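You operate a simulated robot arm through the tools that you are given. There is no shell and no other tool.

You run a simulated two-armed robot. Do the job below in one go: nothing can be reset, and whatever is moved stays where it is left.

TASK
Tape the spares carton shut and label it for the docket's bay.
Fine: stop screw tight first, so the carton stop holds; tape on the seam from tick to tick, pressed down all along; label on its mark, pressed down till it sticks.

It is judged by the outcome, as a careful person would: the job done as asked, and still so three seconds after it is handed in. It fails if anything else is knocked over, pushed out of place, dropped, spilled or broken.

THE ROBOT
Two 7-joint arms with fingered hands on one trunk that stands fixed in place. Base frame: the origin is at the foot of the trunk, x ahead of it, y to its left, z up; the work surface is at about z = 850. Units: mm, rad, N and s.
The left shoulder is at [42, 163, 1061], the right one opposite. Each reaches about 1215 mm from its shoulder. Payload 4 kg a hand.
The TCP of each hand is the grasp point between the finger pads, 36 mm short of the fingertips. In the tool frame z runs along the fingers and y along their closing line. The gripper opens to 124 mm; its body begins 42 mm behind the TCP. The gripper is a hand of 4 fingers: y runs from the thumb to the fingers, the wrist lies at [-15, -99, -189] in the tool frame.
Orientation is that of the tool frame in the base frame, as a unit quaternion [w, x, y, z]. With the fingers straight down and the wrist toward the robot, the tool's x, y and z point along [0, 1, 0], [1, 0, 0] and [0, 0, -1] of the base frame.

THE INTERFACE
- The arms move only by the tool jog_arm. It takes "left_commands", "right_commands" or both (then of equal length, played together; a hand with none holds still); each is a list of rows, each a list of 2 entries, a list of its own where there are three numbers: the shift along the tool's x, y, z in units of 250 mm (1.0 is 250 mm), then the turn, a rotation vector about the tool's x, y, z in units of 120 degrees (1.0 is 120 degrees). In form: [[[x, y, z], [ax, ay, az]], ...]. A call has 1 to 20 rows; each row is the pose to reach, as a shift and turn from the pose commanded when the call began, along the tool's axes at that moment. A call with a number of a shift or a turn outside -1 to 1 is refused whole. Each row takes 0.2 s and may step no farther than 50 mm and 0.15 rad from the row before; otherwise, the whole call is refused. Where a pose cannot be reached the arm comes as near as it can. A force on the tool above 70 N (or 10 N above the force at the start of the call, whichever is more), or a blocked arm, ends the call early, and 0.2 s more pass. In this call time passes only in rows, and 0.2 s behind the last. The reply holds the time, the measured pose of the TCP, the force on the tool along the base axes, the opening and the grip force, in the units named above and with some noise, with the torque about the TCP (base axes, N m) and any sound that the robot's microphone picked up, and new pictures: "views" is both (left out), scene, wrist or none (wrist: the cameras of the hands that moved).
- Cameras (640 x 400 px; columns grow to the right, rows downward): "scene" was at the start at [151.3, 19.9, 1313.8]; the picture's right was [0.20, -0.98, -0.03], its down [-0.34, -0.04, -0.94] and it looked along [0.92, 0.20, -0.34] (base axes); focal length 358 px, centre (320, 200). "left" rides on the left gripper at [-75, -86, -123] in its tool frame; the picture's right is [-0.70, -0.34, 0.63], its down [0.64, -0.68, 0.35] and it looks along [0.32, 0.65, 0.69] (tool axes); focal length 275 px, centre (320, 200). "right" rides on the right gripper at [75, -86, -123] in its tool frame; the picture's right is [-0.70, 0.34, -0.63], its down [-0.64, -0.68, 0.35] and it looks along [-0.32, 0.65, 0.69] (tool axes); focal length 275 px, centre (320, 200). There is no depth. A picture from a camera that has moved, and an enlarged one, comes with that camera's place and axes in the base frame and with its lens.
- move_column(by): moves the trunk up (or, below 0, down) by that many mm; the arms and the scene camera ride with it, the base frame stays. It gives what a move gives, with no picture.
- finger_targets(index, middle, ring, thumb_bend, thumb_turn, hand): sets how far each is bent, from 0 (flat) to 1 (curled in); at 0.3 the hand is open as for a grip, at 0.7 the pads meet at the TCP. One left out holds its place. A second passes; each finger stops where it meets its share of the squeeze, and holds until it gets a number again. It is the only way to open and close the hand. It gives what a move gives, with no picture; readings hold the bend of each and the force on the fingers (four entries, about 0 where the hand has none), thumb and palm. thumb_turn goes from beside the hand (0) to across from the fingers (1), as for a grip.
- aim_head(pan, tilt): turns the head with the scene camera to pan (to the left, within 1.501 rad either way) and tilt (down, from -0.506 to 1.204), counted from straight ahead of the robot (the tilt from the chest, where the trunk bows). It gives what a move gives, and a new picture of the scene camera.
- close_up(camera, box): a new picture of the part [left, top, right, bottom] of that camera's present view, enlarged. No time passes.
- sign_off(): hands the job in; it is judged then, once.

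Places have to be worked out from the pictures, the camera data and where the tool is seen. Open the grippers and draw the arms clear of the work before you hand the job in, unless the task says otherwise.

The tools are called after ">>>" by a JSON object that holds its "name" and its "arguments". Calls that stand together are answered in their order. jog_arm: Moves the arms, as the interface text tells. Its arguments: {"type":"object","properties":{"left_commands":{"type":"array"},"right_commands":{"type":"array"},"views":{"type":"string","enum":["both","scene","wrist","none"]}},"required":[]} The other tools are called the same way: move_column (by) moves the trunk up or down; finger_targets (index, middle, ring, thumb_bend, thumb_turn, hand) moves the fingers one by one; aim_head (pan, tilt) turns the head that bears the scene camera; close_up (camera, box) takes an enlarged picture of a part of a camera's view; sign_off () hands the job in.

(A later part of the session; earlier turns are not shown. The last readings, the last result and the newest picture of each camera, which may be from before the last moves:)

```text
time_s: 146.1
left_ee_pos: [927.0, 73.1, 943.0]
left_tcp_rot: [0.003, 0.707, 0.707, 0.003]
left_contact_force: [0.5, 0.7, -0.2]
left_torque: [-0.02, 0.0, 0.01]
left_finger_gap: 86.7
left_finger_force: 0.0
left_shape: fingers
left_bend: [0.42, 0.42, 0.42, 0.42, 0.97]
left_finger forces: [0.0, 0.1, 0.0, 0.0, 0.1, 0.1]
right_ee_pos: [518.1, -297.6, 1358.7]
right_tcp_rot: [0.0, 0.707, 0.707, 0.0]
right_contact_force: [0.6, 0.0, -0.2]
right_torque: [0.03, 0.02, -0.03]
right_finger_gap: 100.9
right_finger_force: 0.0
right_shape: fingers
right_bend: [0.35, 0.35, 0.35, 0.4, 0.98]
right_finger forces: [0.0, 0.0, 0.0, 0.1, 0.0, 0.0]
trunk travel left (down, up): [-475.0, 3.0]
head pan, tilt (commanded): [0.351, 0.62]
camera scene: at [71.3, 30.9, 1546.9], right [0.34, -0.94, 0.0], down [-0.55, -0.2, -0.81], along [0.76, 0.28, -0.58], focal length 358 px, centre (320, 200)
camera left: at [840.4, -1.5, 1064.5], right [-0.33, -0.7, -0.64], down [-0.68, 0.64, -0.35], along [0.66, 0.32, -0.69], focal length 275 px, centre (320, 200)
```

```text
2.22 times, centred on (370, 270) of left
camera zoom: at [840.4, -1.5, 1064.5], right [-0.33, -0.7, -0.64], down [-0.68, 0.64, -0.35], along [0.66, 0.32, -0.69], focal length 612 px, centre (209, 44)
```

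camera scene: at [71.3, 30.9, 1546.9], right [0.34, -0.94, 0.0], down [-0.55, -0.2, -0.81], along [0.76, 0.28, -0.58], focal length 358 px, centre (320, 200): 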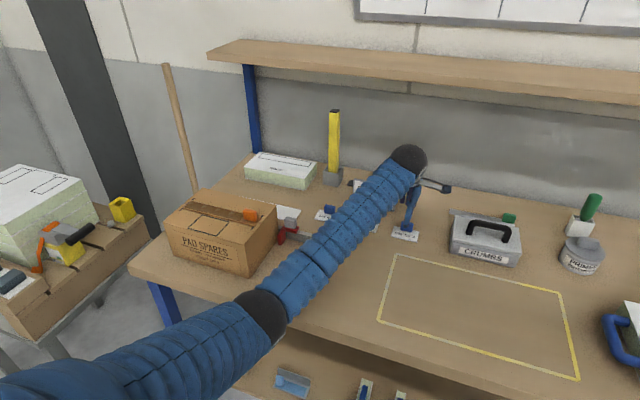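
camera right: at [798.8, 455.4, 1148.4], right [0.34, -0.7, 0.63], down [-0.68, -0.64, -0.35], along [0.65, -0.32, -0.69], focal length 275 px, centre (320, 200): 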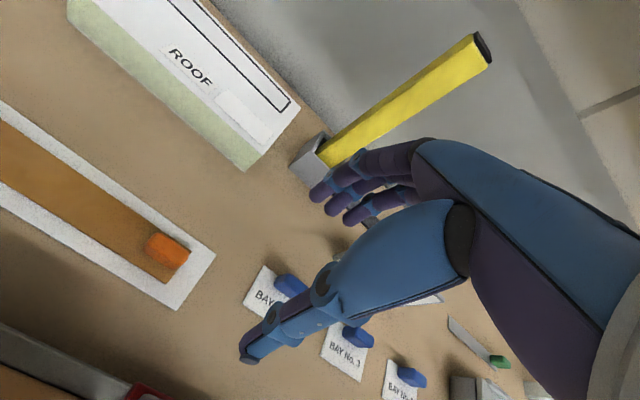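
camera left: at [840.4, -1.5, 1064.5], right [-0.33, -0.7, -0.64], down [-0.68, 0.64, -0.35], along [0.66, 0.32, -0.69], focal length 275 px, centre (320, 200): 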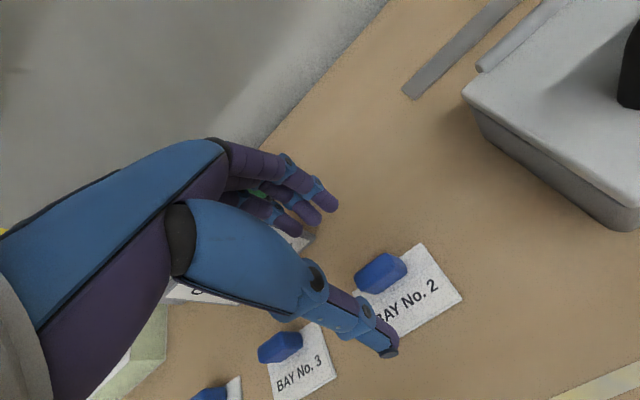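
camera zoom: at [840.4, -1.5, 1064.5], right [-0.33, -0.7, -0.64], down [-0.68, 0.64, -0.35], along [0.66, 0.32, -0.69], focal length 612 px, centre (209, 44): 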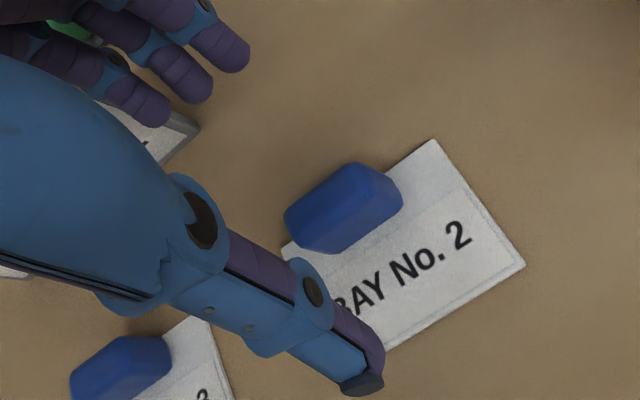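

Aligned over the tab. I descend to z≈898 and close, holding the middle finger back a little so the tab stays square.

>>> {"name": "jog_arm", "arguments": {"left_commands": [[[0, 0, 0.1], [0, 0, 0]], [[0, 0, 0.178], [0, 0, 0]]], "views": "none"}}

>>> {"name": "finger_targets", "arguments": {"hand": "left", "index": 0.62, "middle": 0.62, "ring": 0.5, "thumb_bend": 0.62}}

>>> {"name": "close_up", "arguments": {"camera": "left", "box": [290, 180, 450, 320]}}

>>> {"name": "close_up", "arguments": {"camera": "scene", "box": [370, 170, 450, 250]}}

```text
time_s: 146.7
left_ee_pos: [925.2, 75.1, 900.3]
left_tcp_rot: [0.004, 0.706, 0.708, 0.003]
left_contact_force: [0.3, -0.2, -0.4]
left_torque: [-0.02, -0.02, -0.01]
left_finger_gap: 86.9
left_finger_force: 0.1
left_shape: fingers
left_bend: [0.42, 0.42, 0.42, 0.42, 0.97]
left_finger forces: [0.0, 0.0, 0.1, 0.0, 0.1, 0.1]
right_ee_pos: [519.0, -298.6, 1358.6]
right_tcp_rot: [-0.001, 0.707, 0.707, 0.0]
right_contact_force: [0.2, 0.3, -0.1]
right_torque: [0.02, -0.01, 0.01]
right_finger_gap: 101.1
right_finger_force: 0.1
right_shape: fingers
right_bend: [0.35, 0.35, 0.35, 0.4, 0.98]
right_finger forces: [0.1, 0.0, 0.1, 0.0, 0.0, 0.0]
trunk travel left (down, up): [-475.0, 3.0]
head pan, tilt (commanded): [0.351, 0.62]
```

```text
time_s: 147.7
left_ee_pos: [925.1, 76.1, 900.1]
left_tcp_rot: [0.003, 0.706, 0.708, 0.002]
left_contact_force: [-0.2, 0.6, -0.1]
left_torque: [0.0, 0.0, 0.0]
left_finger_gap: 25.4
left_finger_force: 0.1
left_shape: fingers
left_bend: [0.62, 0.62, 0.5, 0.62, 0.97]
left_finger forces: [0.1, 0.1, 0.0, 0.1, 0.2, 0.0]
right_ee_pos: [517.3, -298.4, 1358.6]
right_tcp_rot: [0.0, 0.707, 0.707, 0.0]
right_contact_force: [-0.3, 0.3, -0.5]
right_torque: [-0.01, 0.02, 0.0]
right_finger_gap: 100.9
right_finger_force: 0.1
right_shape: fingers
right_bend: [0.35, 0.35, 0.35, 0.4, 0.98]
right_finger forces: [0.1, 0.0, 0.1, 0.1, 0.0, 0.0]
trunk travel left (down, up): [-475.0, 3.0]
head pan, tilt (commanded): [0.351, 0.62]
```

```text
2.86 times, centred on (370, 250) of left
camera zoom: at [838.5, 0.6, 1020.9], right [-0.33, -0.7, -0.64], down [-0.68, 0.64, -0.35], along [0.66, 0.32, -0.69], focal length 786 px, centre (177, 57)
```

zoom: 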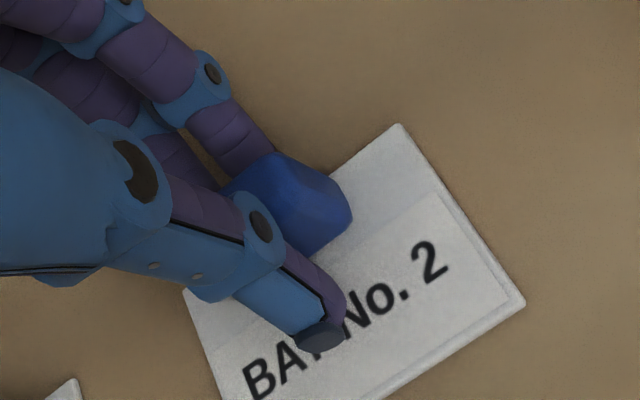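

```text
5.00 times, centred on (410, 210) of scene
camera zoom: at [71.2, 30.5, 1547.0], right [0.34, -0.94, 0.0], down [-0.55, -0.2, -0.81], along [0.76, 0.28, -0.58], focal length 1792 px, centre (-130, 150)
```

zoom: 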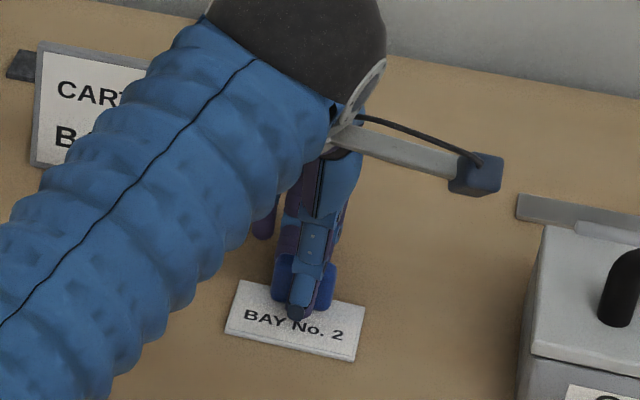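

The digits are just around the tab without contact and the label is still square. I close gently the rest of the way.

>>> {"name": "finger_targets", "arguments": {"hand": "left", "index": 0.7, "middle": 0.68, "thumb_bend": 0.7}}

>>> {"name": "close_up", "arguments": {"camera": "left", "box": [290, 180, 450, 320]}}

```text
time_s: 148.7
left_ee_pos: [925.0, 74.9, 900.8]
left_tcp_rot: [0.004, 0.706, 0.708, 0.003]
left_contact_force: [-0.9, 0.9, 1.0]
left_torque: [-0.03, 0.0, 0.01]
left_finger_gap: 14.1
left_finger_force: 7.9
left_shape: fingers
left_bend: [0.66, 0.66, 0.5, 0.68, 0.97]
left_finger forces: [5.2, 2.3, 0.0, 0.0, 8.1, 0.0]
right_ee_pos: [517.4, -298.1, 1358.5]
right_tcp_rot: [0.001, 0.707, 0.707, 0.0]
right_contact_force: [0.3, 0.1, -0.3]
right_torque: [0.01, 0.02, 0.03]
right_finger_gap: 100.6
right_finger_force: 0.0
right_shape: fingers
right_bend: [0.35, 0.35, 0.35, 0.4, 0.98]
right_finger forces: [0.0, 0.1, 0.1, 0.0, 0.1, 0.0]
trunk travel left (down, up): [-475.0, 3.0]
head pan, tilt (commanded): [0.351, 0.62]
```

```text
2.86 times, centred on (370, 250) of left
camera zoom: at [838.5, 0.6, 1021.1], right [-0.33, -0.7, -0.64], down [-0.68, 0.64, -0.35], along [0.66, 0.32, -0.69], focal length 786 px, centre (177, 57)
```

zoom: 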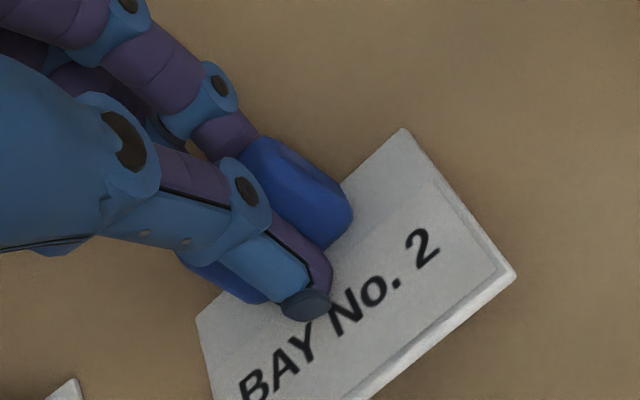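

The tab is held (8 N), label turned only a few degrees. I lift slowly and look at how it hangs.

>>> {"name": "jog_arm", "arguments": {"left_commands": [[[0, 0, -0.04], [0, 0, 0]], [[0, 0, -0.1], [0, 0, 0]], [[0, 0, -0.18], [0, 0, 0]], [[0, 0, -0.26], [0, 0, 0]]], "views": "both"}}

>>> {"name": "close_up", "arguments": {"camera": "left", "box": [250, 180, 450, 360]}}

```text
time_s: 149.7
left_ee_pos: [923.8, 76.6, 966.1]
left_tcp_rot: [0.004, 0.707, 0.707, 0.003]
left_contact_force: [-0.2, -0.3, 0.8]
left_torque: [0.03, 0.01, 0.0]
left_finger_gap: 14.0
left_finger_force: 7.6
left_shape: fingers
left_bend: [0.66, 0.66, 0.5, 0.68, 0.97]
left_finger forces: [5.5, 2.1, 0.0, 0.0, 7.5, 0.0]
right_ee_pos: [519.2, -297.8, 1357.5]
right_tcp_rot: [0.0, 0.707, 0.708, 0.0]
right_contact_force: [-0.3, -0.4, -0.9]
right_torque: [-0.02, 0.04, 0.03]
right_finger_gap: 101.0
right_finger_force: 0.0
right_shape: fingers
right_bend: [0.35, 0.35, 0.35, 0.4, 0.98]
right_finger forces: [0.1, 0.0, 0.0, 0.1, 0.0, 0.0]
trunk travel left (down, up): [-475.0, 3.0]
head pan, tilt (commanded): [0.351, 0.62]
camera scene: at [71.0, 30.5, 1547.0], right [0.34, -0.94, 0.0], down [-0.55, -0.2, -0.81], along [0.76, 0.28, -0.58], focal length 358 px, centre (320, 200)
camera left: at [837.6, 1.7, 1085.5], right [-0.33, -0.7, -0.64], down [-0.68, 0.64, -0.35], along [0.66, 0.32, -0.69], focal length 275 px, centre (320, 200)
```

scene: 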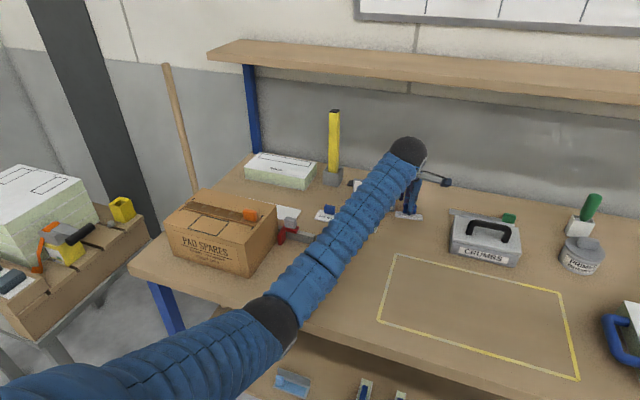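
left: 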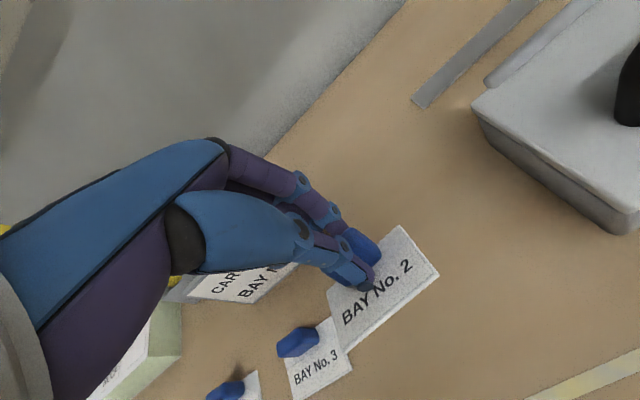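

```text
2.22 times, centred on (350, 270) of left
camera zoom: at [837.6, 1.7, 1085.5], right [-0.33, -0.7, -0.64], down [-0.68, 0.64, -0.35], along [0.66, 0.32, -0.69], focal length 612 px, centre (253, 44)
```

zoom: 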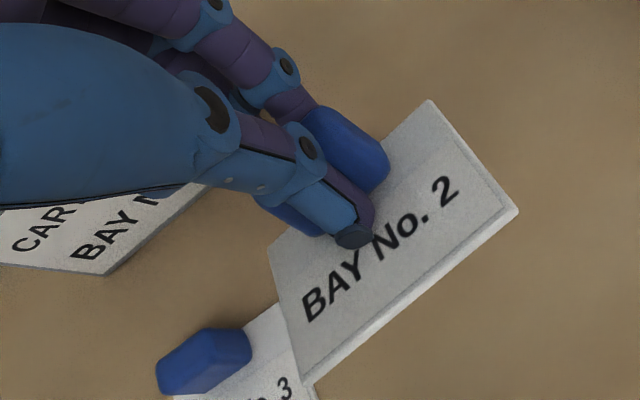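

I check the label's tilt from the side.

>>> {"name": "close_up", "arguments": {"camera": "scene", "box": [380, 170, 450, 230]}}

```text
6.67 times, centred on (415, 200) of scene
camera zoom: at [71.0, 30.5, 1547.0], right [0.34, -0.94, 0.0], down [-0.55, -0.2, -0.81], along [0.76, 0.28, -0.58], focal length 2389 px, centre (-313, 200)
```

zoom: 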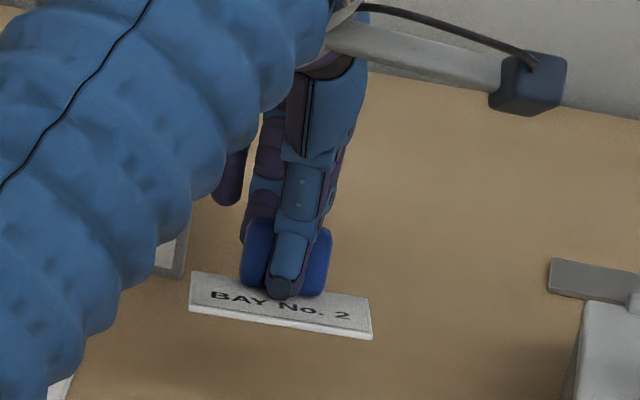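

The label hangs pitched about 18° (near edge up) and yawed about 4.5°, which I'll correct by tilting and turning the hand. First I raise it and carry it toward the carton.

>>> {"name": "jog_arm", "arguments": {"left_commands": [[[0, 0, -0.14], [0, 0, 0]], [[0, 0, -0.28], [0, 0, 0]], [[0, 0, -0.42], [0, 0, 0]], [[0, 0, -0.54], [0, 0, 0]], [[0.11, -0.071, -0.54], [0, 0, 0]], [[0.227, -0.142, -0.54], [0, 0, 0]], [[0.34, -0.213, -0.54], [0, 0, 0]], [[0.454, -0.284, -0.54], [0, 0, 0]], [[0.567, -0.355, -0.54], [0, 0, 0]], [[0.681, -0.426, -0.54], [0, 0, 0]], [[0.795, -0.497, -0.54], [0, 0, 0]], [[0.908, -0.568, -0.54], [0, 0, 0]]], "views": "none"}}

>>> {"name": "jog_arm", "arguments": {"left_commands": [[[0.114, -0.071, 0], [0, 0, 0]], [[0.227, -0.142, 0], [0, 0, 0]], [[0.34, -0.213, 0], [0, 0, 0]], [[0.454, -0.284, 0], [0, 0, 0]], [[0.567, -0.355, 0], [0, 0, 0]], [[0.681, -0.426, 0], [0, 0, 0]], [[0.795, -0.497, 0], [0, 0, 0]], [[0.908, -0.56, 0], [0, 0, 0]]], "views": "both"}}

```text
time_s: 152.3
left_ee_pos: [782.8, 305.5, 1100.4]
left_tcp_rot: [0.003, 0.707, 0.707, 0.003]
left_contact_force: [-0.2, 0.2, -0.4]
left_torque: [0.02, -0.02, -0.02]
left_finger_gap: 13.8
left_finger_force: 7.5
left_shape: fingers
left_bend: [0.66, 0.66, 0.5, 0.68, 0.97]
left_finger forces: [5.4, 1.9, 0.0, 0.0, 7.4, 0.1]
right_ee_pos: [519.3, -296.8, 1358.9]
right_tcp_rot: [0.0, 0.707, 0.707, 0.0]
right_contact_force: [-0.3, -0.1, 0.1]
right_torque: [-0.02, 0.0, 0.01]
right_finger_gap: 100.8
right_finger_force: 0.1
right_shape: fingers
right_bend: [0.35, 0.35, 0.35, 0.4, 0.98]
right_finger forces: [0.1, 0.0, 0.1, 0.0, 0.1, 0.1]
trunk travel left (down, up): [-475.0, 3.0]
head pan, tilt (commanded): [0.351, 0.62]
```

```text
time_s: 154.1
left_ee_pos: [640.6, 530.0, 1095.9]
left_tcp_rot: [0.005, 0.708, 0.707, 0.003]
left_contact_force: [0.7, 0.0, -0.1]
left_torque: [0.01, -0.01, 0.0]
left_finger_gap: 14.0
left_finger_force: 7.8
left_shape: fingers
left_bend: [0.66, 0.66, 0.5, 0.68, 0.97]
left_finger forces: [5.2, 2.0, 0.0, 0.1, 7.2, 0.1]
right_ee_pos: [517.7, -297.7, 1360.1]
right_tcp_rot: [0.0, 0.706, 0.708, 0.0]
right_contact_force: [0.3, 0.1, 0.2]
right_torque: [-0.04, -0.01, -0.03]
right_finger_gap: 100.8
right_finger_force: 0.0
right_shape: fingers
right_bend: [0.35, 0.35, 0.35, 0.4, 0.98]
right_finger forces: [0.1, 0.0, 0.0, 0.1, 0.0, 0.0]
trunk travel left (down, up): [-475.0, 3.0]
head pan, tilt (commanded): [0.351, 0.62]
camera scene: at [70.4, 31.5, 1547.0], right [0.34, -0.94, 0.0], down [-0.55, -0.2, -0.81], along [0.76, 0.28, -0.58], focal length 358 px, centre (320, 200)
camera left: at [553.8, 456.3, 1216.1], right [-0.33, -0.7, -0.64], down [-0.68, 0.64, -0.35], along [0.66, 0.31, -0.69], focal length 275 px, centre (320, 200)
```

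scene: 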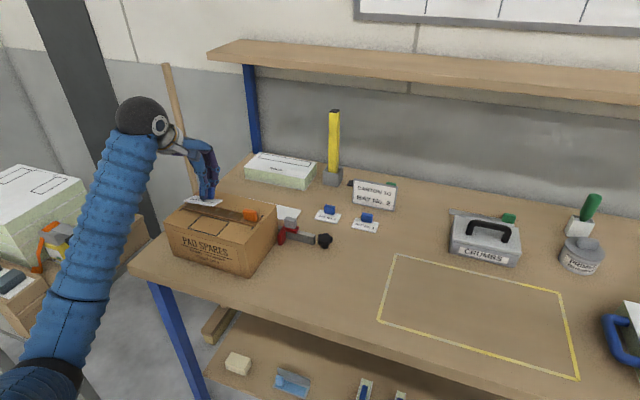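
left: 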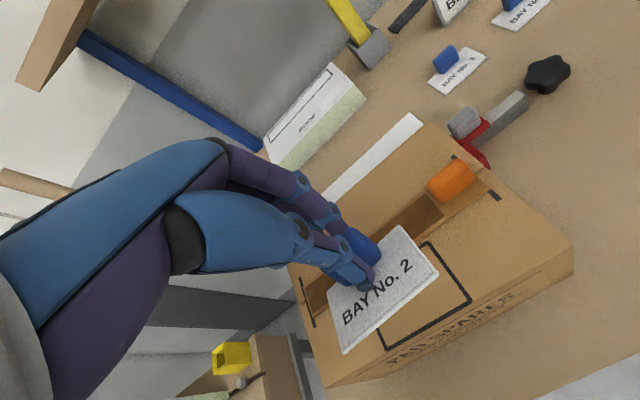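

I now tilt the hand back 18° to level the label and turn it 4.5° clockwise, keeping it high above the mark.

>>> {"name": "jog_arm", "arguments": {"left_commands": [[[0, 0, 0], [-0.05, 0, 0.0125]], [[0, 0, 0], [-0.1, 0, 0.025]], [[0, 0, 0], [-0.15, 0, 0.0375]]], "views": "none"}}

>>> {"name": "aim_head", "arguments": {"pan": 0.5, "tilt": 0.62}}

>>> {"name": "close_up", "arguments": {"camera": "scene", "box": [190, 140, 330, 250]}}

>>> {"name": "close_up", "arguments": {"camera": "left", "box": [260, 160, 540, 400]}}

```text
time_s: 154.9
left_ee_pos: [638.8, 529.2, 1096.8]
left_tcp_rot: [0.114, 0.725, 0.67, 0.115]
left_contact_force: [0.3, 0.5, -0.2]
left_torque: [0.03, 0.0, 0.02]
left_finger_gap: 13.9
left_finger_force: 7.3
left_shape: fingers
left_bend: [0.66, 0.66, 0.5, 0.68, 0.97]
left_finger forces: [5.2, 2.1, 0.1, 0.0, 7.2, 0.1]
right_ee_pos: [518.3, -298.7, 1358.7]
right_tcp_rot: [0.0, 0.707, 0.707, 0.0]
right_contact_force: [0.6, -0.1, 0.2]
right_torque: [-0.03, 0.02, -0.01]
right_finger_gap: 100.8
right_finger_force: 0.0
right_shape: fingers
right_bend: [0.35, 0.35, 0.35, 0.4, 0.98]
right_finger forces: [0.0, 0.1, 0.1, 0.0, 0.1, 0.0]
trunk travel left (down, up): [-475.0, 3.0]
head pan, tilt (commanded): [0.351, 0.62]
```

```text
time_s: 155.6
left_ee_pos: [640.5, 531.2, 1096.6]
left_tcp_rot: [0.115, 0.724, 0.671, 0.113]
left_contact_force: [0.5, 0.4, -0.8]
left_torque: [0.0, 0.04, -0.03]
left_finger_gap: 13.9
left_finger_force: 7.1
left_shape: fingers
left_bend: [0.66, 0.66, 0.5, 0.68, 0.97]
left_finger forces: [5.2, 2.0, 0.1, 0.0, 7.2, 0.1]
right_ee_pos: [518.6, -298.3, 1358.5]
right_tcp_rot: [0.0, 0.707, 0.707, 0.0]
right_contact_force: [-0.1, 0.5, 0.4]
right_torque: [-0.02, 0.01, 0.02]
right_finger_gap: 100.7
right_finger_force: 0.2
right_shape: fingers
right_bend: [0.35, 0.35, 0.35, 0.4, 0.98]
right_finger forces: [0.0, 0.0, 0.0, 0.0, 0.0, 0.1]
trunk travel left (down, up): [-475.0, 3.0]
head pan, tilt (commanded): [0.499, 0.62]
camera scene: at [65.8, 42.6, 1547.0], right [0.48, -0.88, 0.0], down [-0.51, -0.28, -0.81], along [0.71, 0.39, -0.58], focal length 358 px, centre (320, 200)
```

scene: 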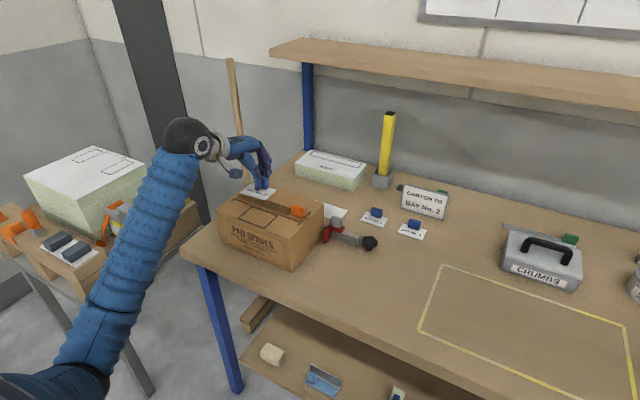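

```text
3.64 times, centred on (260, 195) of scene
camera zoom: at [65.8, 42.6, 1547.0], right [0.48, -0.88, 0.0], down [-0.51, -0.28, -0.81], along [0.71, 0.39, -0.58], focal length 1303 px, centre (538, 218)
```

zoom: 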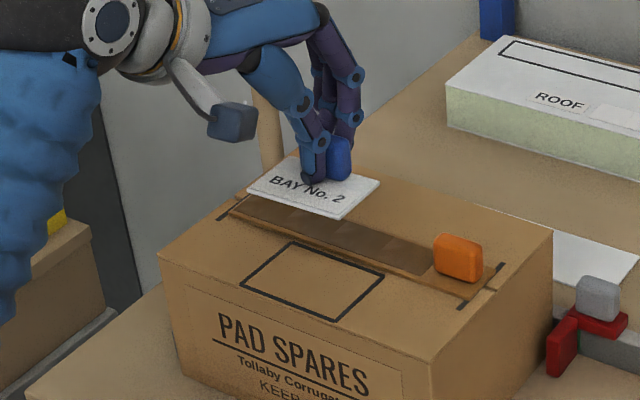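

```text
1.67 times, centred on (400, 280) of left
camera zoom: at [515.0, 464.2, 1183.7], right [-0.17, -0.68, -0.72], down [-0.49, 0.69, -0.54], along [0.86, 0.26, -0.45], focal length 459 px, centre (187, 67)
```

zoom: 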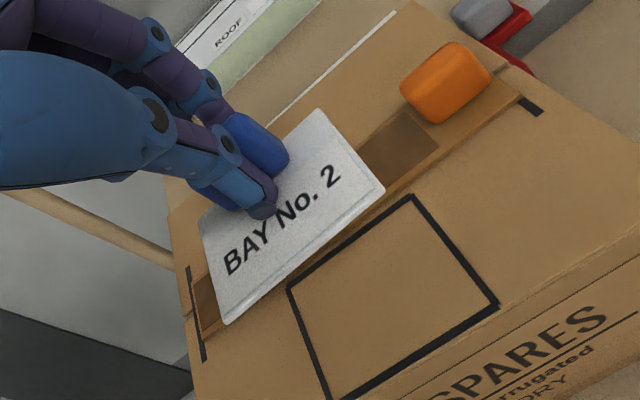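

The label is now level and needs about −6 mm in x, +8 mm in y and 4° more clockwise to match the mark. I apply this while lowering to about 15 mm above the carton.

>>> {"name": "jog_arm", "arguments": {"left_commands": [[[0.0267, -0.035, 0.03], [0, -0.005, 0.016]], [[0.0267, -0.06, 0.11], [0, -0.0103, 0.0317]], [[0.0267, -0.09, 0.18], [0, -0.0103, 0.0317]], [[0.0267, -0.1018, 0.2197], [0, -0.0103, 0.0317]]], "views": "none"}}

>>> {"name": "close_up", "arguments": {"camera": "scene", "box": [210, 160, 310, 240]}}

>>> {"name": "close_up", "arguments": {"camera": "left", "box": [260, 180, 500, 380]}}

```text
time_s: 156.6
left_ee_pos: [633.7, 536.8, 1037.4]
left_tcp_rot: [0.117, 0.748, 0.645, 0.109]
left_contact_force: [-0.1, -0.5, -0.7]
left_torque: [-0.02, 0.02, 0.0]
left_finger_gap: 13.8
left_finger_force: 7.0
left_shape: fingers
left_bend: [0.66, 0.66, 0.5, 0.68, 0.97]
left_finger forces: [5.2, 2.0, 0.0, 0.1, 7.1, 0.0]
right_ee_pos: [518.2, -298.6, 1357.8]
right_tcp_rot: [0.0, 0.708, 0.706, 0.0]
right_contact_force: [0.3, 0.2, 0.5]
right_torque: [-0.03, -0.02, 0.02]
right_finger_gap: 100.8
right_finger_force: 0.0
right_shape: fingers
right_bend: [0.35, 0.35, 0.35, 0.4, 0.98]
right_finger forces: [0.0, 0.0, 0.0, 0.0, 0.0, 0.1]
trunk travel left (down, up): [-475.0, 3.0]
head pan, tilt (commanded): [0.499, 0.62]
```

```text
5.00 times, centred on (260, 200) of scene
camera zoom: at [65.8, 42.9, 1547.0], right [0.48, -0.88, 0.0], down [-0.51, -0.28, -0.81], along [0.71, 0.39, -0.58], focal length 1792 px, centre (620, 200)
```

zoom: 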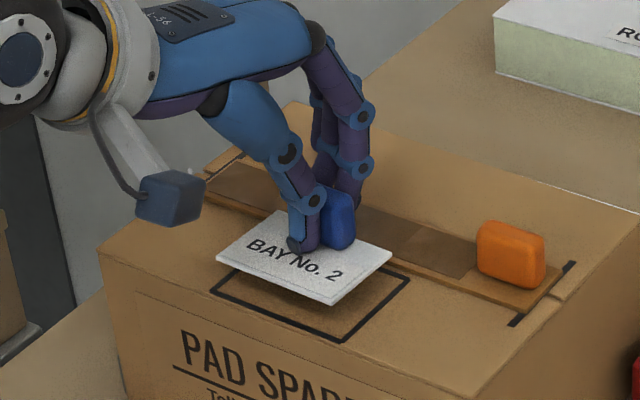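

```text
2.00 times, centred on (380, 280) of left
camera zoom: at [504.4, 480.1, 1124.2], right [-0.22, -0.66, -0.72], down [-0.44, 0.72, -0.54], along [0.87, 0.2, -0.45], focal length 551 px, centre (200, 40)
```

zoom: 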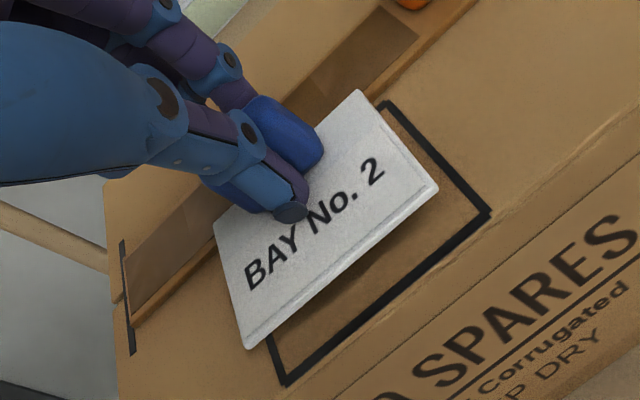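

The label sits within 2 mm of the mark's centre and parallel to it. I lower it the remaining distance with a small (+1.6, +1.4) mm correction until it touches.

>>> {"name": "jog_arm", "arguments": {"left_commands": [[[0.0058, -0.006, 0.03], [0, 0, 0]], [[0.0058, -0.0137, 0.0588], [0, 0, 0]], [[0.0056, -0.018, 0.072], [0, 0, 0]], [[0.0055, -0.021, 0.082], [0, 0, 0]]], "views": "none"}}

>>> {"name": "close_up", "arguments": {"camera": "scene", "box": [210, 160, 310, 240]}}

>>> {"name": "close_up", "arguments": {"camera": "left", "box": [260, 180, 500, 380]}}

```text
time_s: 157.6
left_ee_pos: [637.6, 539.1, 1017.1]
left_tcp_rot: [0.118, 0.747, 0.645, 0.11]
left_contact_force: [-0.7, 0.8, 5.7]
left_torque: [-0.01, -0.03, -0.01]
left_finger_gap: 13.7
left_finger_force: 7.6
left_shape: fingers
left_bend: [0.66, 0.66, 0.5, 0.68, 0.97]
left_finger forces: [4.9, 2.1, 0.1, 0.1, 8.8, 0.0]
right_ee_pos: [516.9, -298.2, 1358.6]
right_tcp_rot: [0.0, 0.707, 0.707, -0.001]
right_contact_force: [-0.2, 0.0, 0.5]
right_torque: [-0.02, 0.02, 0.0]
right_finger_gap: 100.8
right_finger_force: 0.2
right_shape: fingers
right_bend: [0.35, 0.35, 0.35, 0.4, 0.98]
right_finger forces: [0.0, 0.0, 0.0, 0.0, 0.0, 0.0]
trunk travel left (down, up): [-475.0, 3.0]
head pan, tilt (commanded): [0.499, 0.62]
```

```text
5.00 times, centred on (260, 200) of scene
camera zoom: at [64.9, 42.4, 1547.1], right [0.48, -0.88, 0.0], down [-0.51, -0.28, -0.81], along [0.71, 0.39, -0.58], focal length 1792 px, centre (620, 200)
```

zoom: 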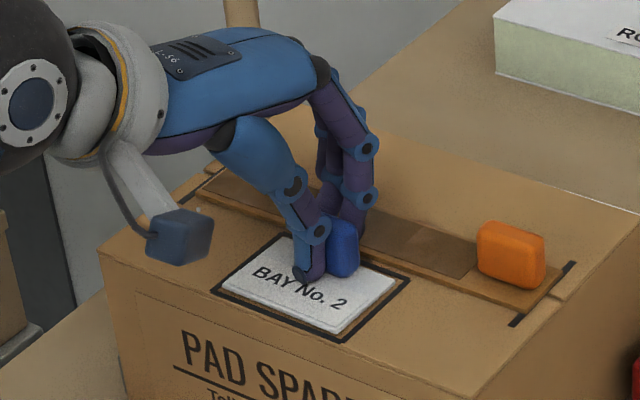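

```text
2.00 times, centred on (380, 280) of left
camera zoom: at [506.7, 481.5, 1103.1], right [-0.22, -0.66, -0.72], down [-0.44, 0.72, -0.54], along [0.87, 0.2, -0.45], focal length 551 px, centre (200, 40)
```

zoom: 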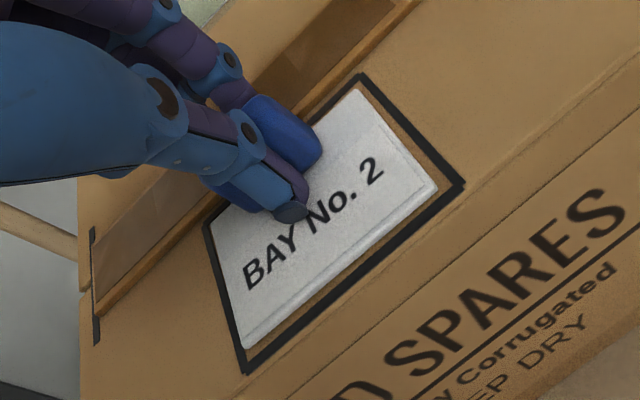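

The label lies neatly inside the mark. I let go: fingers open, thumb eased back just slightly so it doesn't push the tab.

>>> {"name": "finger_targets", "arguments": {"hand": "left", "index": 0.5, "middle": 0.5, "ring": 0.45, "thumb_bend": 0.655}}

>>> {"name": "close_up", "arguments": {"camera": "left", "box": [260, 180, 500, 380]}}

>>> {"name": "close_up", "arguments": {"camera": "scene", "box": [210, 160, 310, 240]}}

```text
time_s: 158.6
left_ee_pos: [636.6, 538.5, 1015.8]
left_tcp_rot: [0.117, 0.748, 0.644, 0.11]
left_contact_force: [-0.7, -1.0, 4.9]
left_torque: [-0.09, 0.07, -0.02]
left_finger_gap: 38.1
left_finger_force: 2.3
left_shape: fingers
left_bend: [0.5, 0.5, 0.45, 0.66, 0.97]
left_finger forces: [0.0, 0.0, 0.1, 0.0, 5.2, 0.0]
right_ee_pos: [517.7, -297.6, 1358.1]
right_tcp_rot: [0.0, 0.707, 0.707, 0.0]
right_contact_force: [-0.4, -0.6, 0.0]
right_torque: [0.0, -0.01, 0.01]
right_finger_gap: 100.8
right_finger_force: 0.0
right_shape: fingers
right_bend: [0.35, 0.35, 0.35, 0.4, 0.98]
right_finger forces: [0.1, 0.0, 0.0, 0.0, 0.0, 0.1]
trunk travel left (down, up): [-475.0, 3.0]
head pan, tilt (commanded): [0.499, 0.62]
```

```text
2.00 times, centred on (380, 280) of left
camera zoom: at [507.0, 481.5, 1102.7], right [-0.22, -0.66, -0.72], down [-0.44, 0.72, -0.54], along [0.87, 0.2, -0.45], focal length 551 px, centre (200, 40)
```

zoom: 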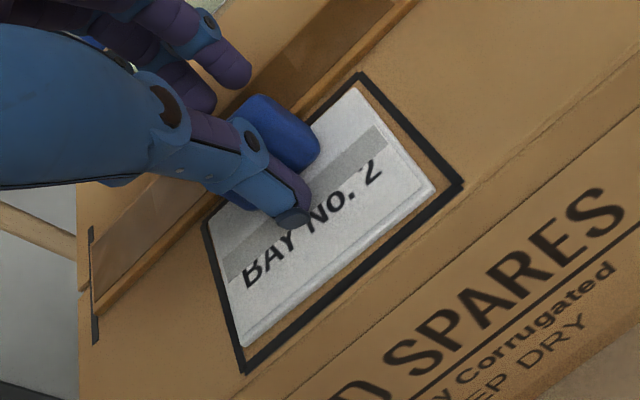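

```text
5.00 times, centred on (260, 200) of scene
camera zoom: at [65.2, 42.3, 1547.0], right [0.48, -0.88, 0.0], down [-0.51, -0.28, -0.81], along [0.71, 0.39, -0.58], focal length 1792 px, centre (620, 200)
```

zoom: 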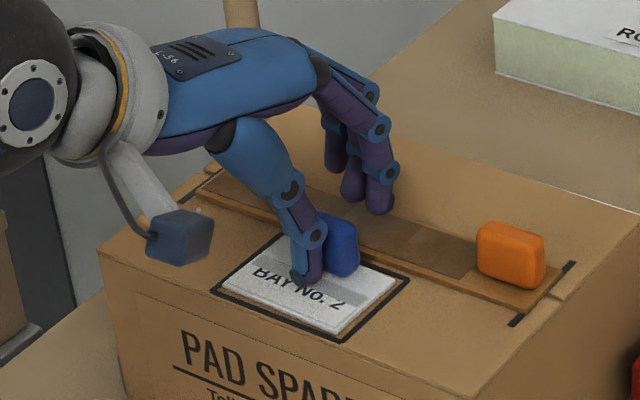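

Very useful: a grey band appeared where the thumb touched with only 5 N, so the label registers presses in bands. I lift the hand straight up off the tab.

>>> {"name": "jog_arm", "arguments": {"left_commands": [[[0, 0.005, -0.0406], [0, 0, 0]], [[0, 0.03, -0.13], [0, 0, 0]], [[0, 0.0607, -0.2333], [0, 0, 0]], [[0, 0.0607, -0.2333], [0.05, 0, 0]], [[0, 0.0607, -0.2333], [0.1, 0, 0]], [[0, 0.0607, -0.2333], [0.15, 0, 0]]], "views": "both"}}

>>> {"name": "close_up", "arguments": {"camera": "left", "box": [280, 160, 540, 380]}}

>>> {"name": "close_up", "arguments": {"camera": "scene", "box": [200, 160, 330, 250]}}

```text
time_s: 160.0
left_ee_pos: [633.2, 541.0, 1075.3]
left_tcp_rot: [-0.002, 0.756, 0.654, 0.006]
left_contact_force: [-0.9, 0.1, 0.0]
left_torque: [0.0, 0.0, -0.01]
left_finger_gap: 38.9
left_finger_force: 0.1
left_shape: fingers
left_bend: [0.5, 0.5, 0.45, 0.65, 0.97]
left_finger forces: [0.1, 0.0, 0.0, 0.1, 0.0, 0.1]
right_ee_pos: [518.7, -297.4, 1358.7]
right_tcp_rot: [0.0, 0.707, 0.707, -0.001]
right_contact_force: [0.1, 0.1, -0.2]
right_torque: [0.04, 0.03, -0.01]
right_finger_gap: 101.0
right_finger_force: 0.0
right_shape: fingers
right_bend: [0.35, 0.35, 0.35, 0.4, 0.98]
right_finger forces: [0.0, 0.1, 0.1, 0.0, 0.0, 0.1]
trunk travel left (down, up): [-475.0, 3.0]
head pan, tilt (commanded): [0.499, 0.62]
camera scene: at [66.2, 42.6, 1547.0], right [0.48, -0.88, 0.0], down [-0.51, -0.28, -0.81], along [0.71, 0.39, -0.58], focal length 358 px, centre (320, 200)
camera left: at [536.4, 477.2, 1194.3], right [-0.43, -0.63, -0.64], down [-0.58, 0.74, -0.34], along [0.69, 0.23, -0.68], focal length 275 px, centre (320, 200)
```

scene: 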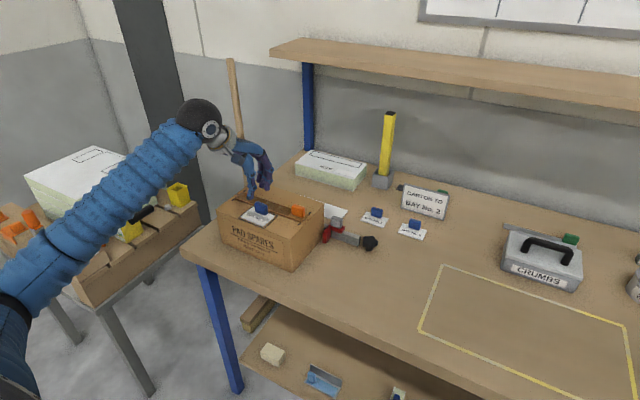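
left: 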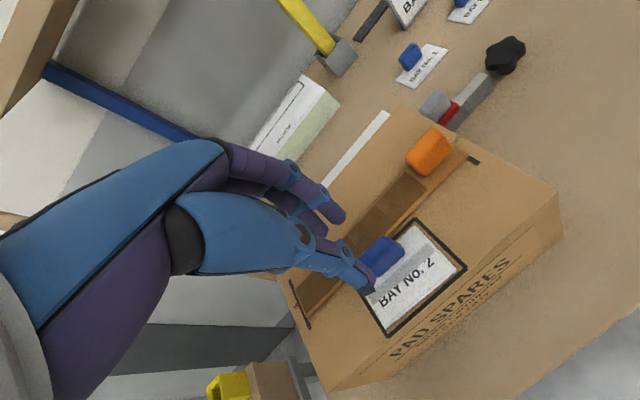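

```text
1.82 times, centred on (410, 270) of left
camera zoom: at [536.4, 477.2, 1194.3], right [-0.43, -0.63, -0.64], down [-0.58, 0.74, -0.34], along [0.69, 0.23, -0.68], focal length 500 px, centre (156, 73)
```

zoom: 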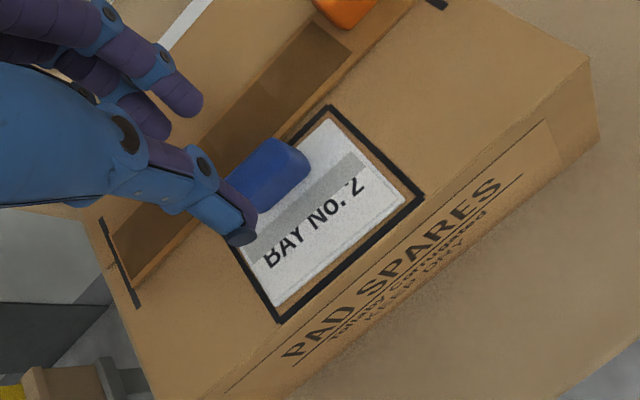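

```text
4.44 times, centred on (265, 205) of scene
camera zoom: at [66.2, 42.6, 1547.0], right [0.48, -0.88, 0.0], down [-0.51, -0.28, -0.81], along [0.71, 0.39, -0.58], focal length 1592 px, centre (564, 178)
```

zoom: 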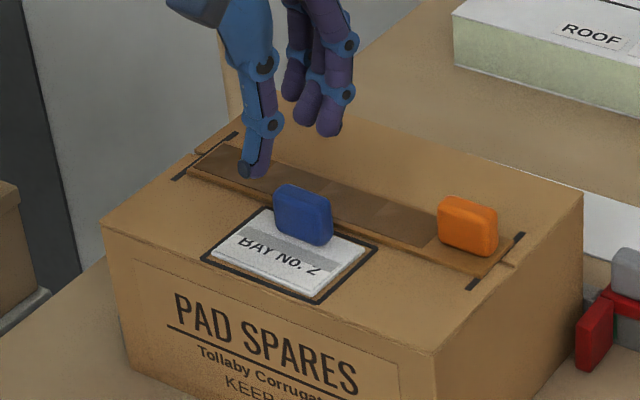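

The label stays put in its mark. I enlarge to see the band layout.

>>> {"name": "close_up", "arguments": {"camera": "left", "box": [350, 210, 470, 340]}}

>>> {"name": "close_up", "arguments": {"camera": "scene", "box": [235, 195, 300, 235]}}

```text
3.08 times, centred on (410, 275) of left
camera zoom: at [536.4, 477.2, 1194.3], right [-0.43, -0.63, -0.64], down [-0.58, 0.74, -0.34], along [0.69, 0.23, -0.68], focal length 847 px, centre (43, -31)
```

zoom: 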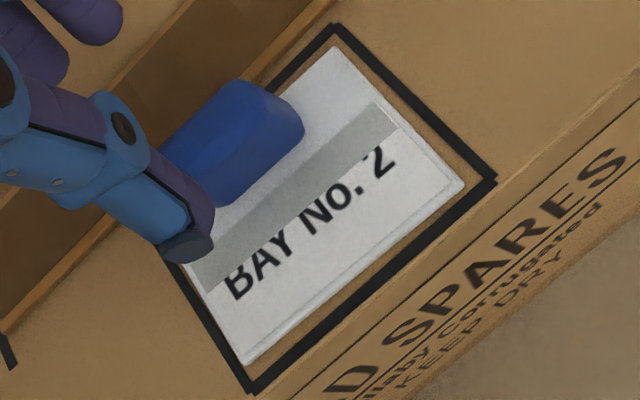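

```text
9.85 times, centred on (268, 215) of scene
camera zoom: at [66.2, 42.6, 1547.0], right [0.48, -0.88, 0.0], down [-0.51, -0.28, -0.81], along [0.71, 0.39, -0.58], focal length 3528 px, centre (837, 52)
```

zoom: 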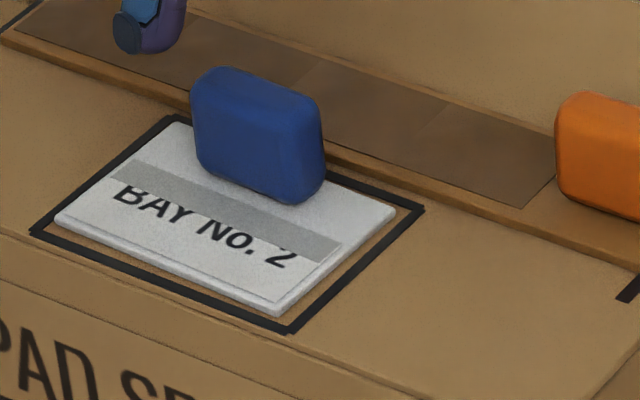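

The label is centred on the mark within a millimetre; its middle band has taken. I form the pointing thumb again and square the hand, so I can press the other bands gently.

>>> {"name": "jog_arm", "arguments": {"left_commands": [[[0, 0, -0.08], [0, 0, -0.035]], [[0, 0, -0.16], [0, 0, -0.069]]], "views": "none"}}

>>> {"name": "finger_targets", "arguments": {"hand": "left", "index": 0.05, "middle": 0.05, "ring": 0.05, "thumb_bend": 0.78}}

>>> {"name": "close_up", "arguments": {"camera": "left", "box": [280, 160, 520, 360]}}

>>> {"name": "close_up", "arguments": {"camera": "scene", "box": [210, 140, 310, 240]}}

```text
time_s: 160.6
left_ee_pos: [630.9, 535.4, 1116.5]
left_tcp_rot: [0.0, 0.708, 0.707, 0.007]
left_contact_force: [0.0, 0.3, 0.7]
left_torque: [0.03, -0.01, -0.01]
left_finger_gap: 38.6
left_finger_force: 0.0
left_shape: fingers
left_bend: [0.5, 0.5, 0.45, 0.65, 0.97]
left_finger forces: [0.1, 0.1, 0.0, 0.1, 0.0, 0.0]
right_ee_pos: [518.9, -299.9, 1358.5]
right_tcp_rot: [0.0, 0.707, 0.707, 0.0]
right_contact_force: [-0.3, 0.3, -0.3]
right_torque: [0.01, 0.01, 0.01]
right_finger_gap: 100.9
right_finger_force: 0.1
right_shape: fingers
right_bend: [0.35, 0.35, 0.35, 0.4, 0.98]
right_finger forces: [0.0, 0.0, 0.1, 0.0, 0.1, 0.0]
trunk travel left (down, up): [-475.0, 3.0]
head pan, tilt (commanded): [0.499, 0.62]
```

```text
time_s: 161.6
left_ee_pos: [631.8, 536.5, 1115.0]
left_tcp_rot: [0.0, 0.707, 0.707, 0.007]
left_contact_force: [-0.2, -0.3, 0.5]
left_torque: [0.0, -0.03, 0.0]
left_finger_gap: 88.8
left_finger_force: 0.1
left_shape: fingers
left_bend: [0.05, 0.05, 0.05, 0.78, 0.97]
left_finger forces: [0.1, 0.1, 0.1, 0.1, 0.0, 0.0]
right_ee_pos: [518.5, -299.0, 1357.8]
right_tcp_rot: [0.001, 0.707, 0.707, 0.0]
right_contact_force: [0.0, 1.1, -0.1]
right_torque: [0.03, 0.05, 0.02]
right_finger_gap: 100.9
right_finger_force: 0.1
right_shape: fingers
right_bend: [0.35, 0.35, 0.35, 0.4, 0.98]
right_finger forces: [0.0, 0.0, 0.1, 0.0, 0.0, 0.0]
trunk travel left (down, up): [-475.0, 3.0]
head pan, tilt (commanded): [0.499, 0.62]
```

```text
2.00 times, centred on (400, 260) of left
camera zoom: at [544.5, 460.1, 1235.0], right [-0.33, -0.69, -0.64], down [-0.68, 0.65, -0.35], along [0.66, 0.32, -0.68], focal length 551 px, centre (160, 80)
```

zoom: 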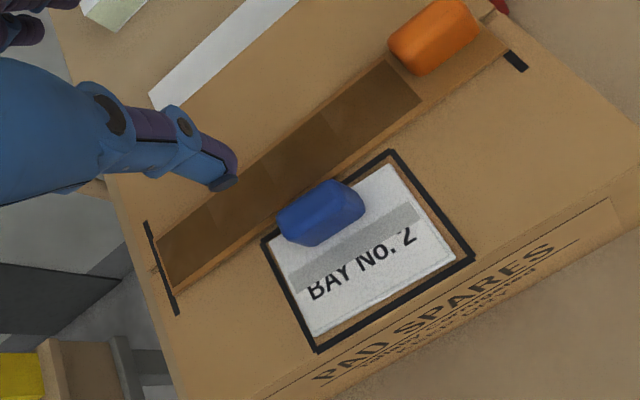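

```text
4.00 times, centred on (260, 190) of scene
camera zoom: at [65.7, 42.6, 1547.0], right [0.48, -0.88, 0.0], down [-0.51, -0.28, -0.81], along [0.71, 0.39, -0.58], focal length 1433 px, centre (560, 240)
```

zoom: 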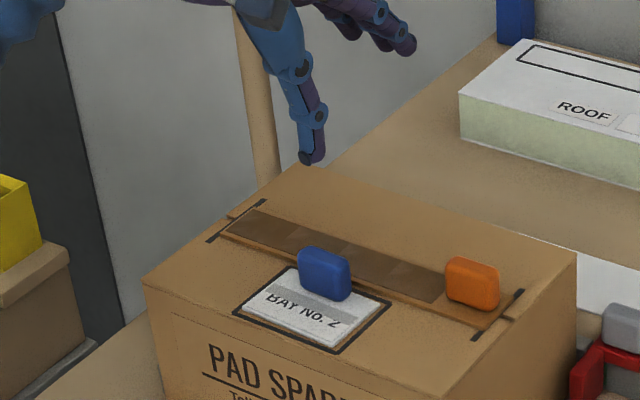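

The thumb points down cleanly. I bring it over the label's fourth band (about x 619, y 534) and lower to 20 mm above.

>>> {"name": "jog_arm", "arguments": {"left_commands": [[[0.022, -0.071, 0.05], [0, 0, 0]], [[0.022, -0.071, 0.2], [0, 0, 0]], [[0.022, -0.071, 0.35], [0, 0, 0]]], "views": "none"}}

>>> {"name": "close_up", "arguments": {"camera": "left", "box": [280, 160, 440, 300]}}

>>> {"name": "close_up", "arguments": {"camera": "scene", "box": [225, 175, 305, 240]}}

```text
time_s: 162.4
left_ee_pos: [612.5, 546.2, 1029.4]
left_tcp_rot: [0.001, 0.708, 0.706, 0.007]
left_contact_force: [1.2, 0.4, 0.0]
left_torque: [-0.03, 0.02, 0.0]
left_finger_gap: 88.7
left_finger_force: 0.1
left_shape: fingers
left_bend: [0.05, 0.05, 0.05, 0.78, 0.97]
left_finger forces: [0.0, 0.0, 0.1, 0.1, 0.0, 0.1]
right_ee_pos: [517.3, -297.4, 1358.4]
right_tcp_rot: [0.0, 0.708, 0.706, 0.0]
right_contact_force: [0.5, 0.5, -0.3]
right_torque: [0.0, 0.0, 0.01]
right_finger_gap: 100.8
right_finger_force: 0.0
right_shape: fingers
right_bend: [0.35, 0.35, 0.35, 0.4, 0.98]
right_finger forces: [0.0, 0.0, 0.1, 0.0, 0.0, 0.1]
trunk travel left (down, up): [-475.0, 3.0]
head pan, tilt (commanded): [0.499, 0.62]
```

```text
2.86 times, centred on (360, 230) of left
camera zoom: at [526.1, 468.8, 1148.7], right [-0.33, -0.69, -0.64], down [-0.68, 0.65, -0.35], along [0.66, 0.32, -0.68], focal length 786 px, centre (206, 114)
```

zoom: 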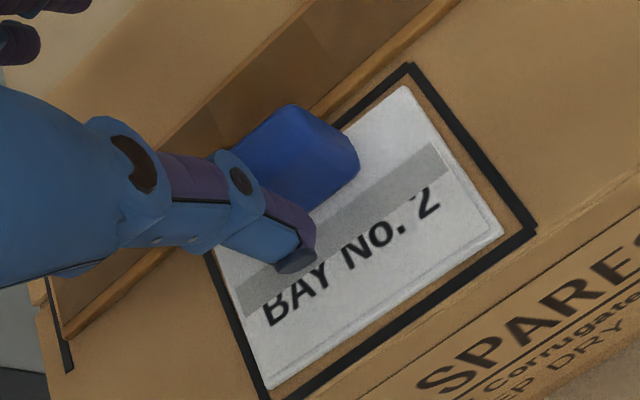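

```text
6.15 times, centred on (265, 208) of scene
camera zoom: at [65.4, 43.1, 1547.0], right [0.48, -0.88, 0.0], down [-0.51, -0.28, -0.81], along [0.71, 0.39, -0.58], focal length 2205 px, centre (658, 154)
```

zoom: 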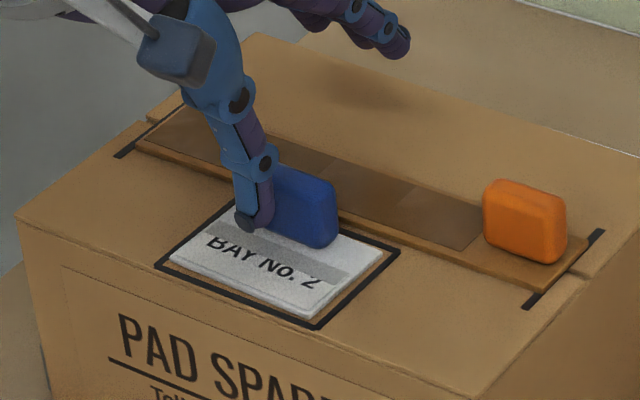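

The tip is over the fourth band. I lower gently to a light press.

>>> {"name": "jog_arm", "arguments": {"left_commands": [[[0, 0, 0.05], [0, 0, 0]], [[0, 0, 0.075], [0, 0, 0]], [[0, 0, 0.088], [0, 0, 0]]], "views": "none"}}

>>> {"name": "close_up", "arguments": {"camera": "scene", "box": [225, 175, 305, 240]}}

>>> {"name": "close_up", "arguments": {"camera": "left", "box": [280, 160, 440, 300]}}

```text
time_s: 163.2
left_ee_pos: [614.5, 544.8, 1008.3]
left_tcp_rot: [0.001, 0.707, 0.707, 0.009]
left_contact_force: [-2.7, 0.2, 18.6]
left_torque: [-0.2, 0.0, 0.01]
left_finger_gap: 88.3
left_finger_force: 9.4
left_shape: fingers
left_bend: [0.05, 0.05, 0.05, 0.77, 0.98]
left_finger forces: [0.1, 0.0, 0.0, 0.1, 18.6, 0.0]
right_ee_pos: [516.0, -299.4, 1359.3]
right_tcp_rot: [-0.001, 0.707, 0.707, 0.0]
right_contact_force: [0.0, 0.2, 0.1]
right_torque: [-0.02, -0.01, 0.01]
right_finger_gap: 100.6
right_finger_force: 0.1
right_shape: fingers
right_bend: [0.35, 0.35, 0.35, 0.4, 0.98]
right_finger forces: [0.0, 0.0, 0.0, 0.1, 0.0, 0.0]
trunk travel left (down, up): [-475.0, 3.0]
head pan, tilt (commanded): [0.499, 0.62]
```

```text
6.15 times, centred on (265, 208) of scene
camera zoom: at [64.0, 41.4, 1547.3], right [0.48, -0.88, 0.0], down [-0.51, -0.28, -0.81], along [0.72, 0.39, -0.58], focal length 2205 px, centre (658, 154)
```

zoom: 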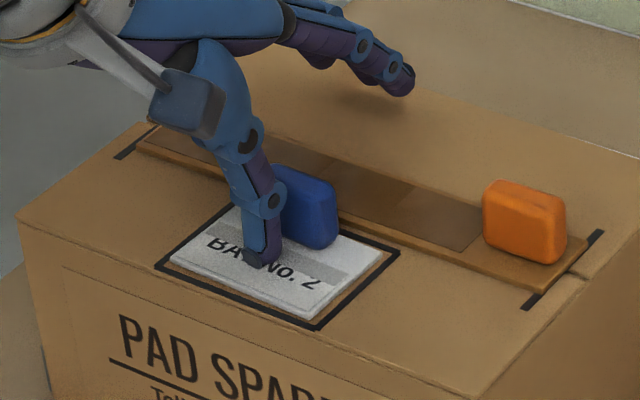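

```text
2.86 times, centred on (360, 230) of left
camera zoom: at [527.3, 468.5, 1128.0], right [-0.33, -0.69, -0.65], down [-0.68, 0.65, -0.35], along [0.66, 0.32, -0.68], focal length 786 px, centre (206, 114)
```

zoom: 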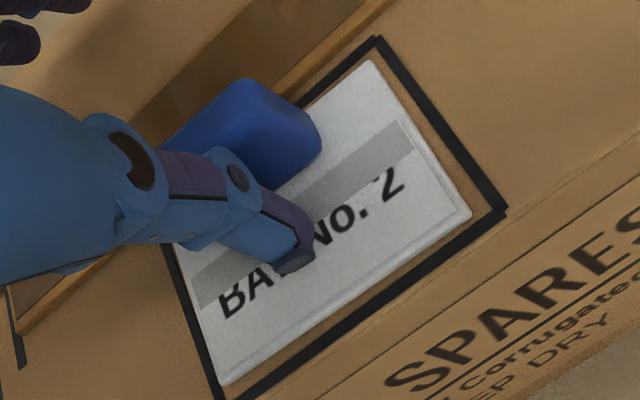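

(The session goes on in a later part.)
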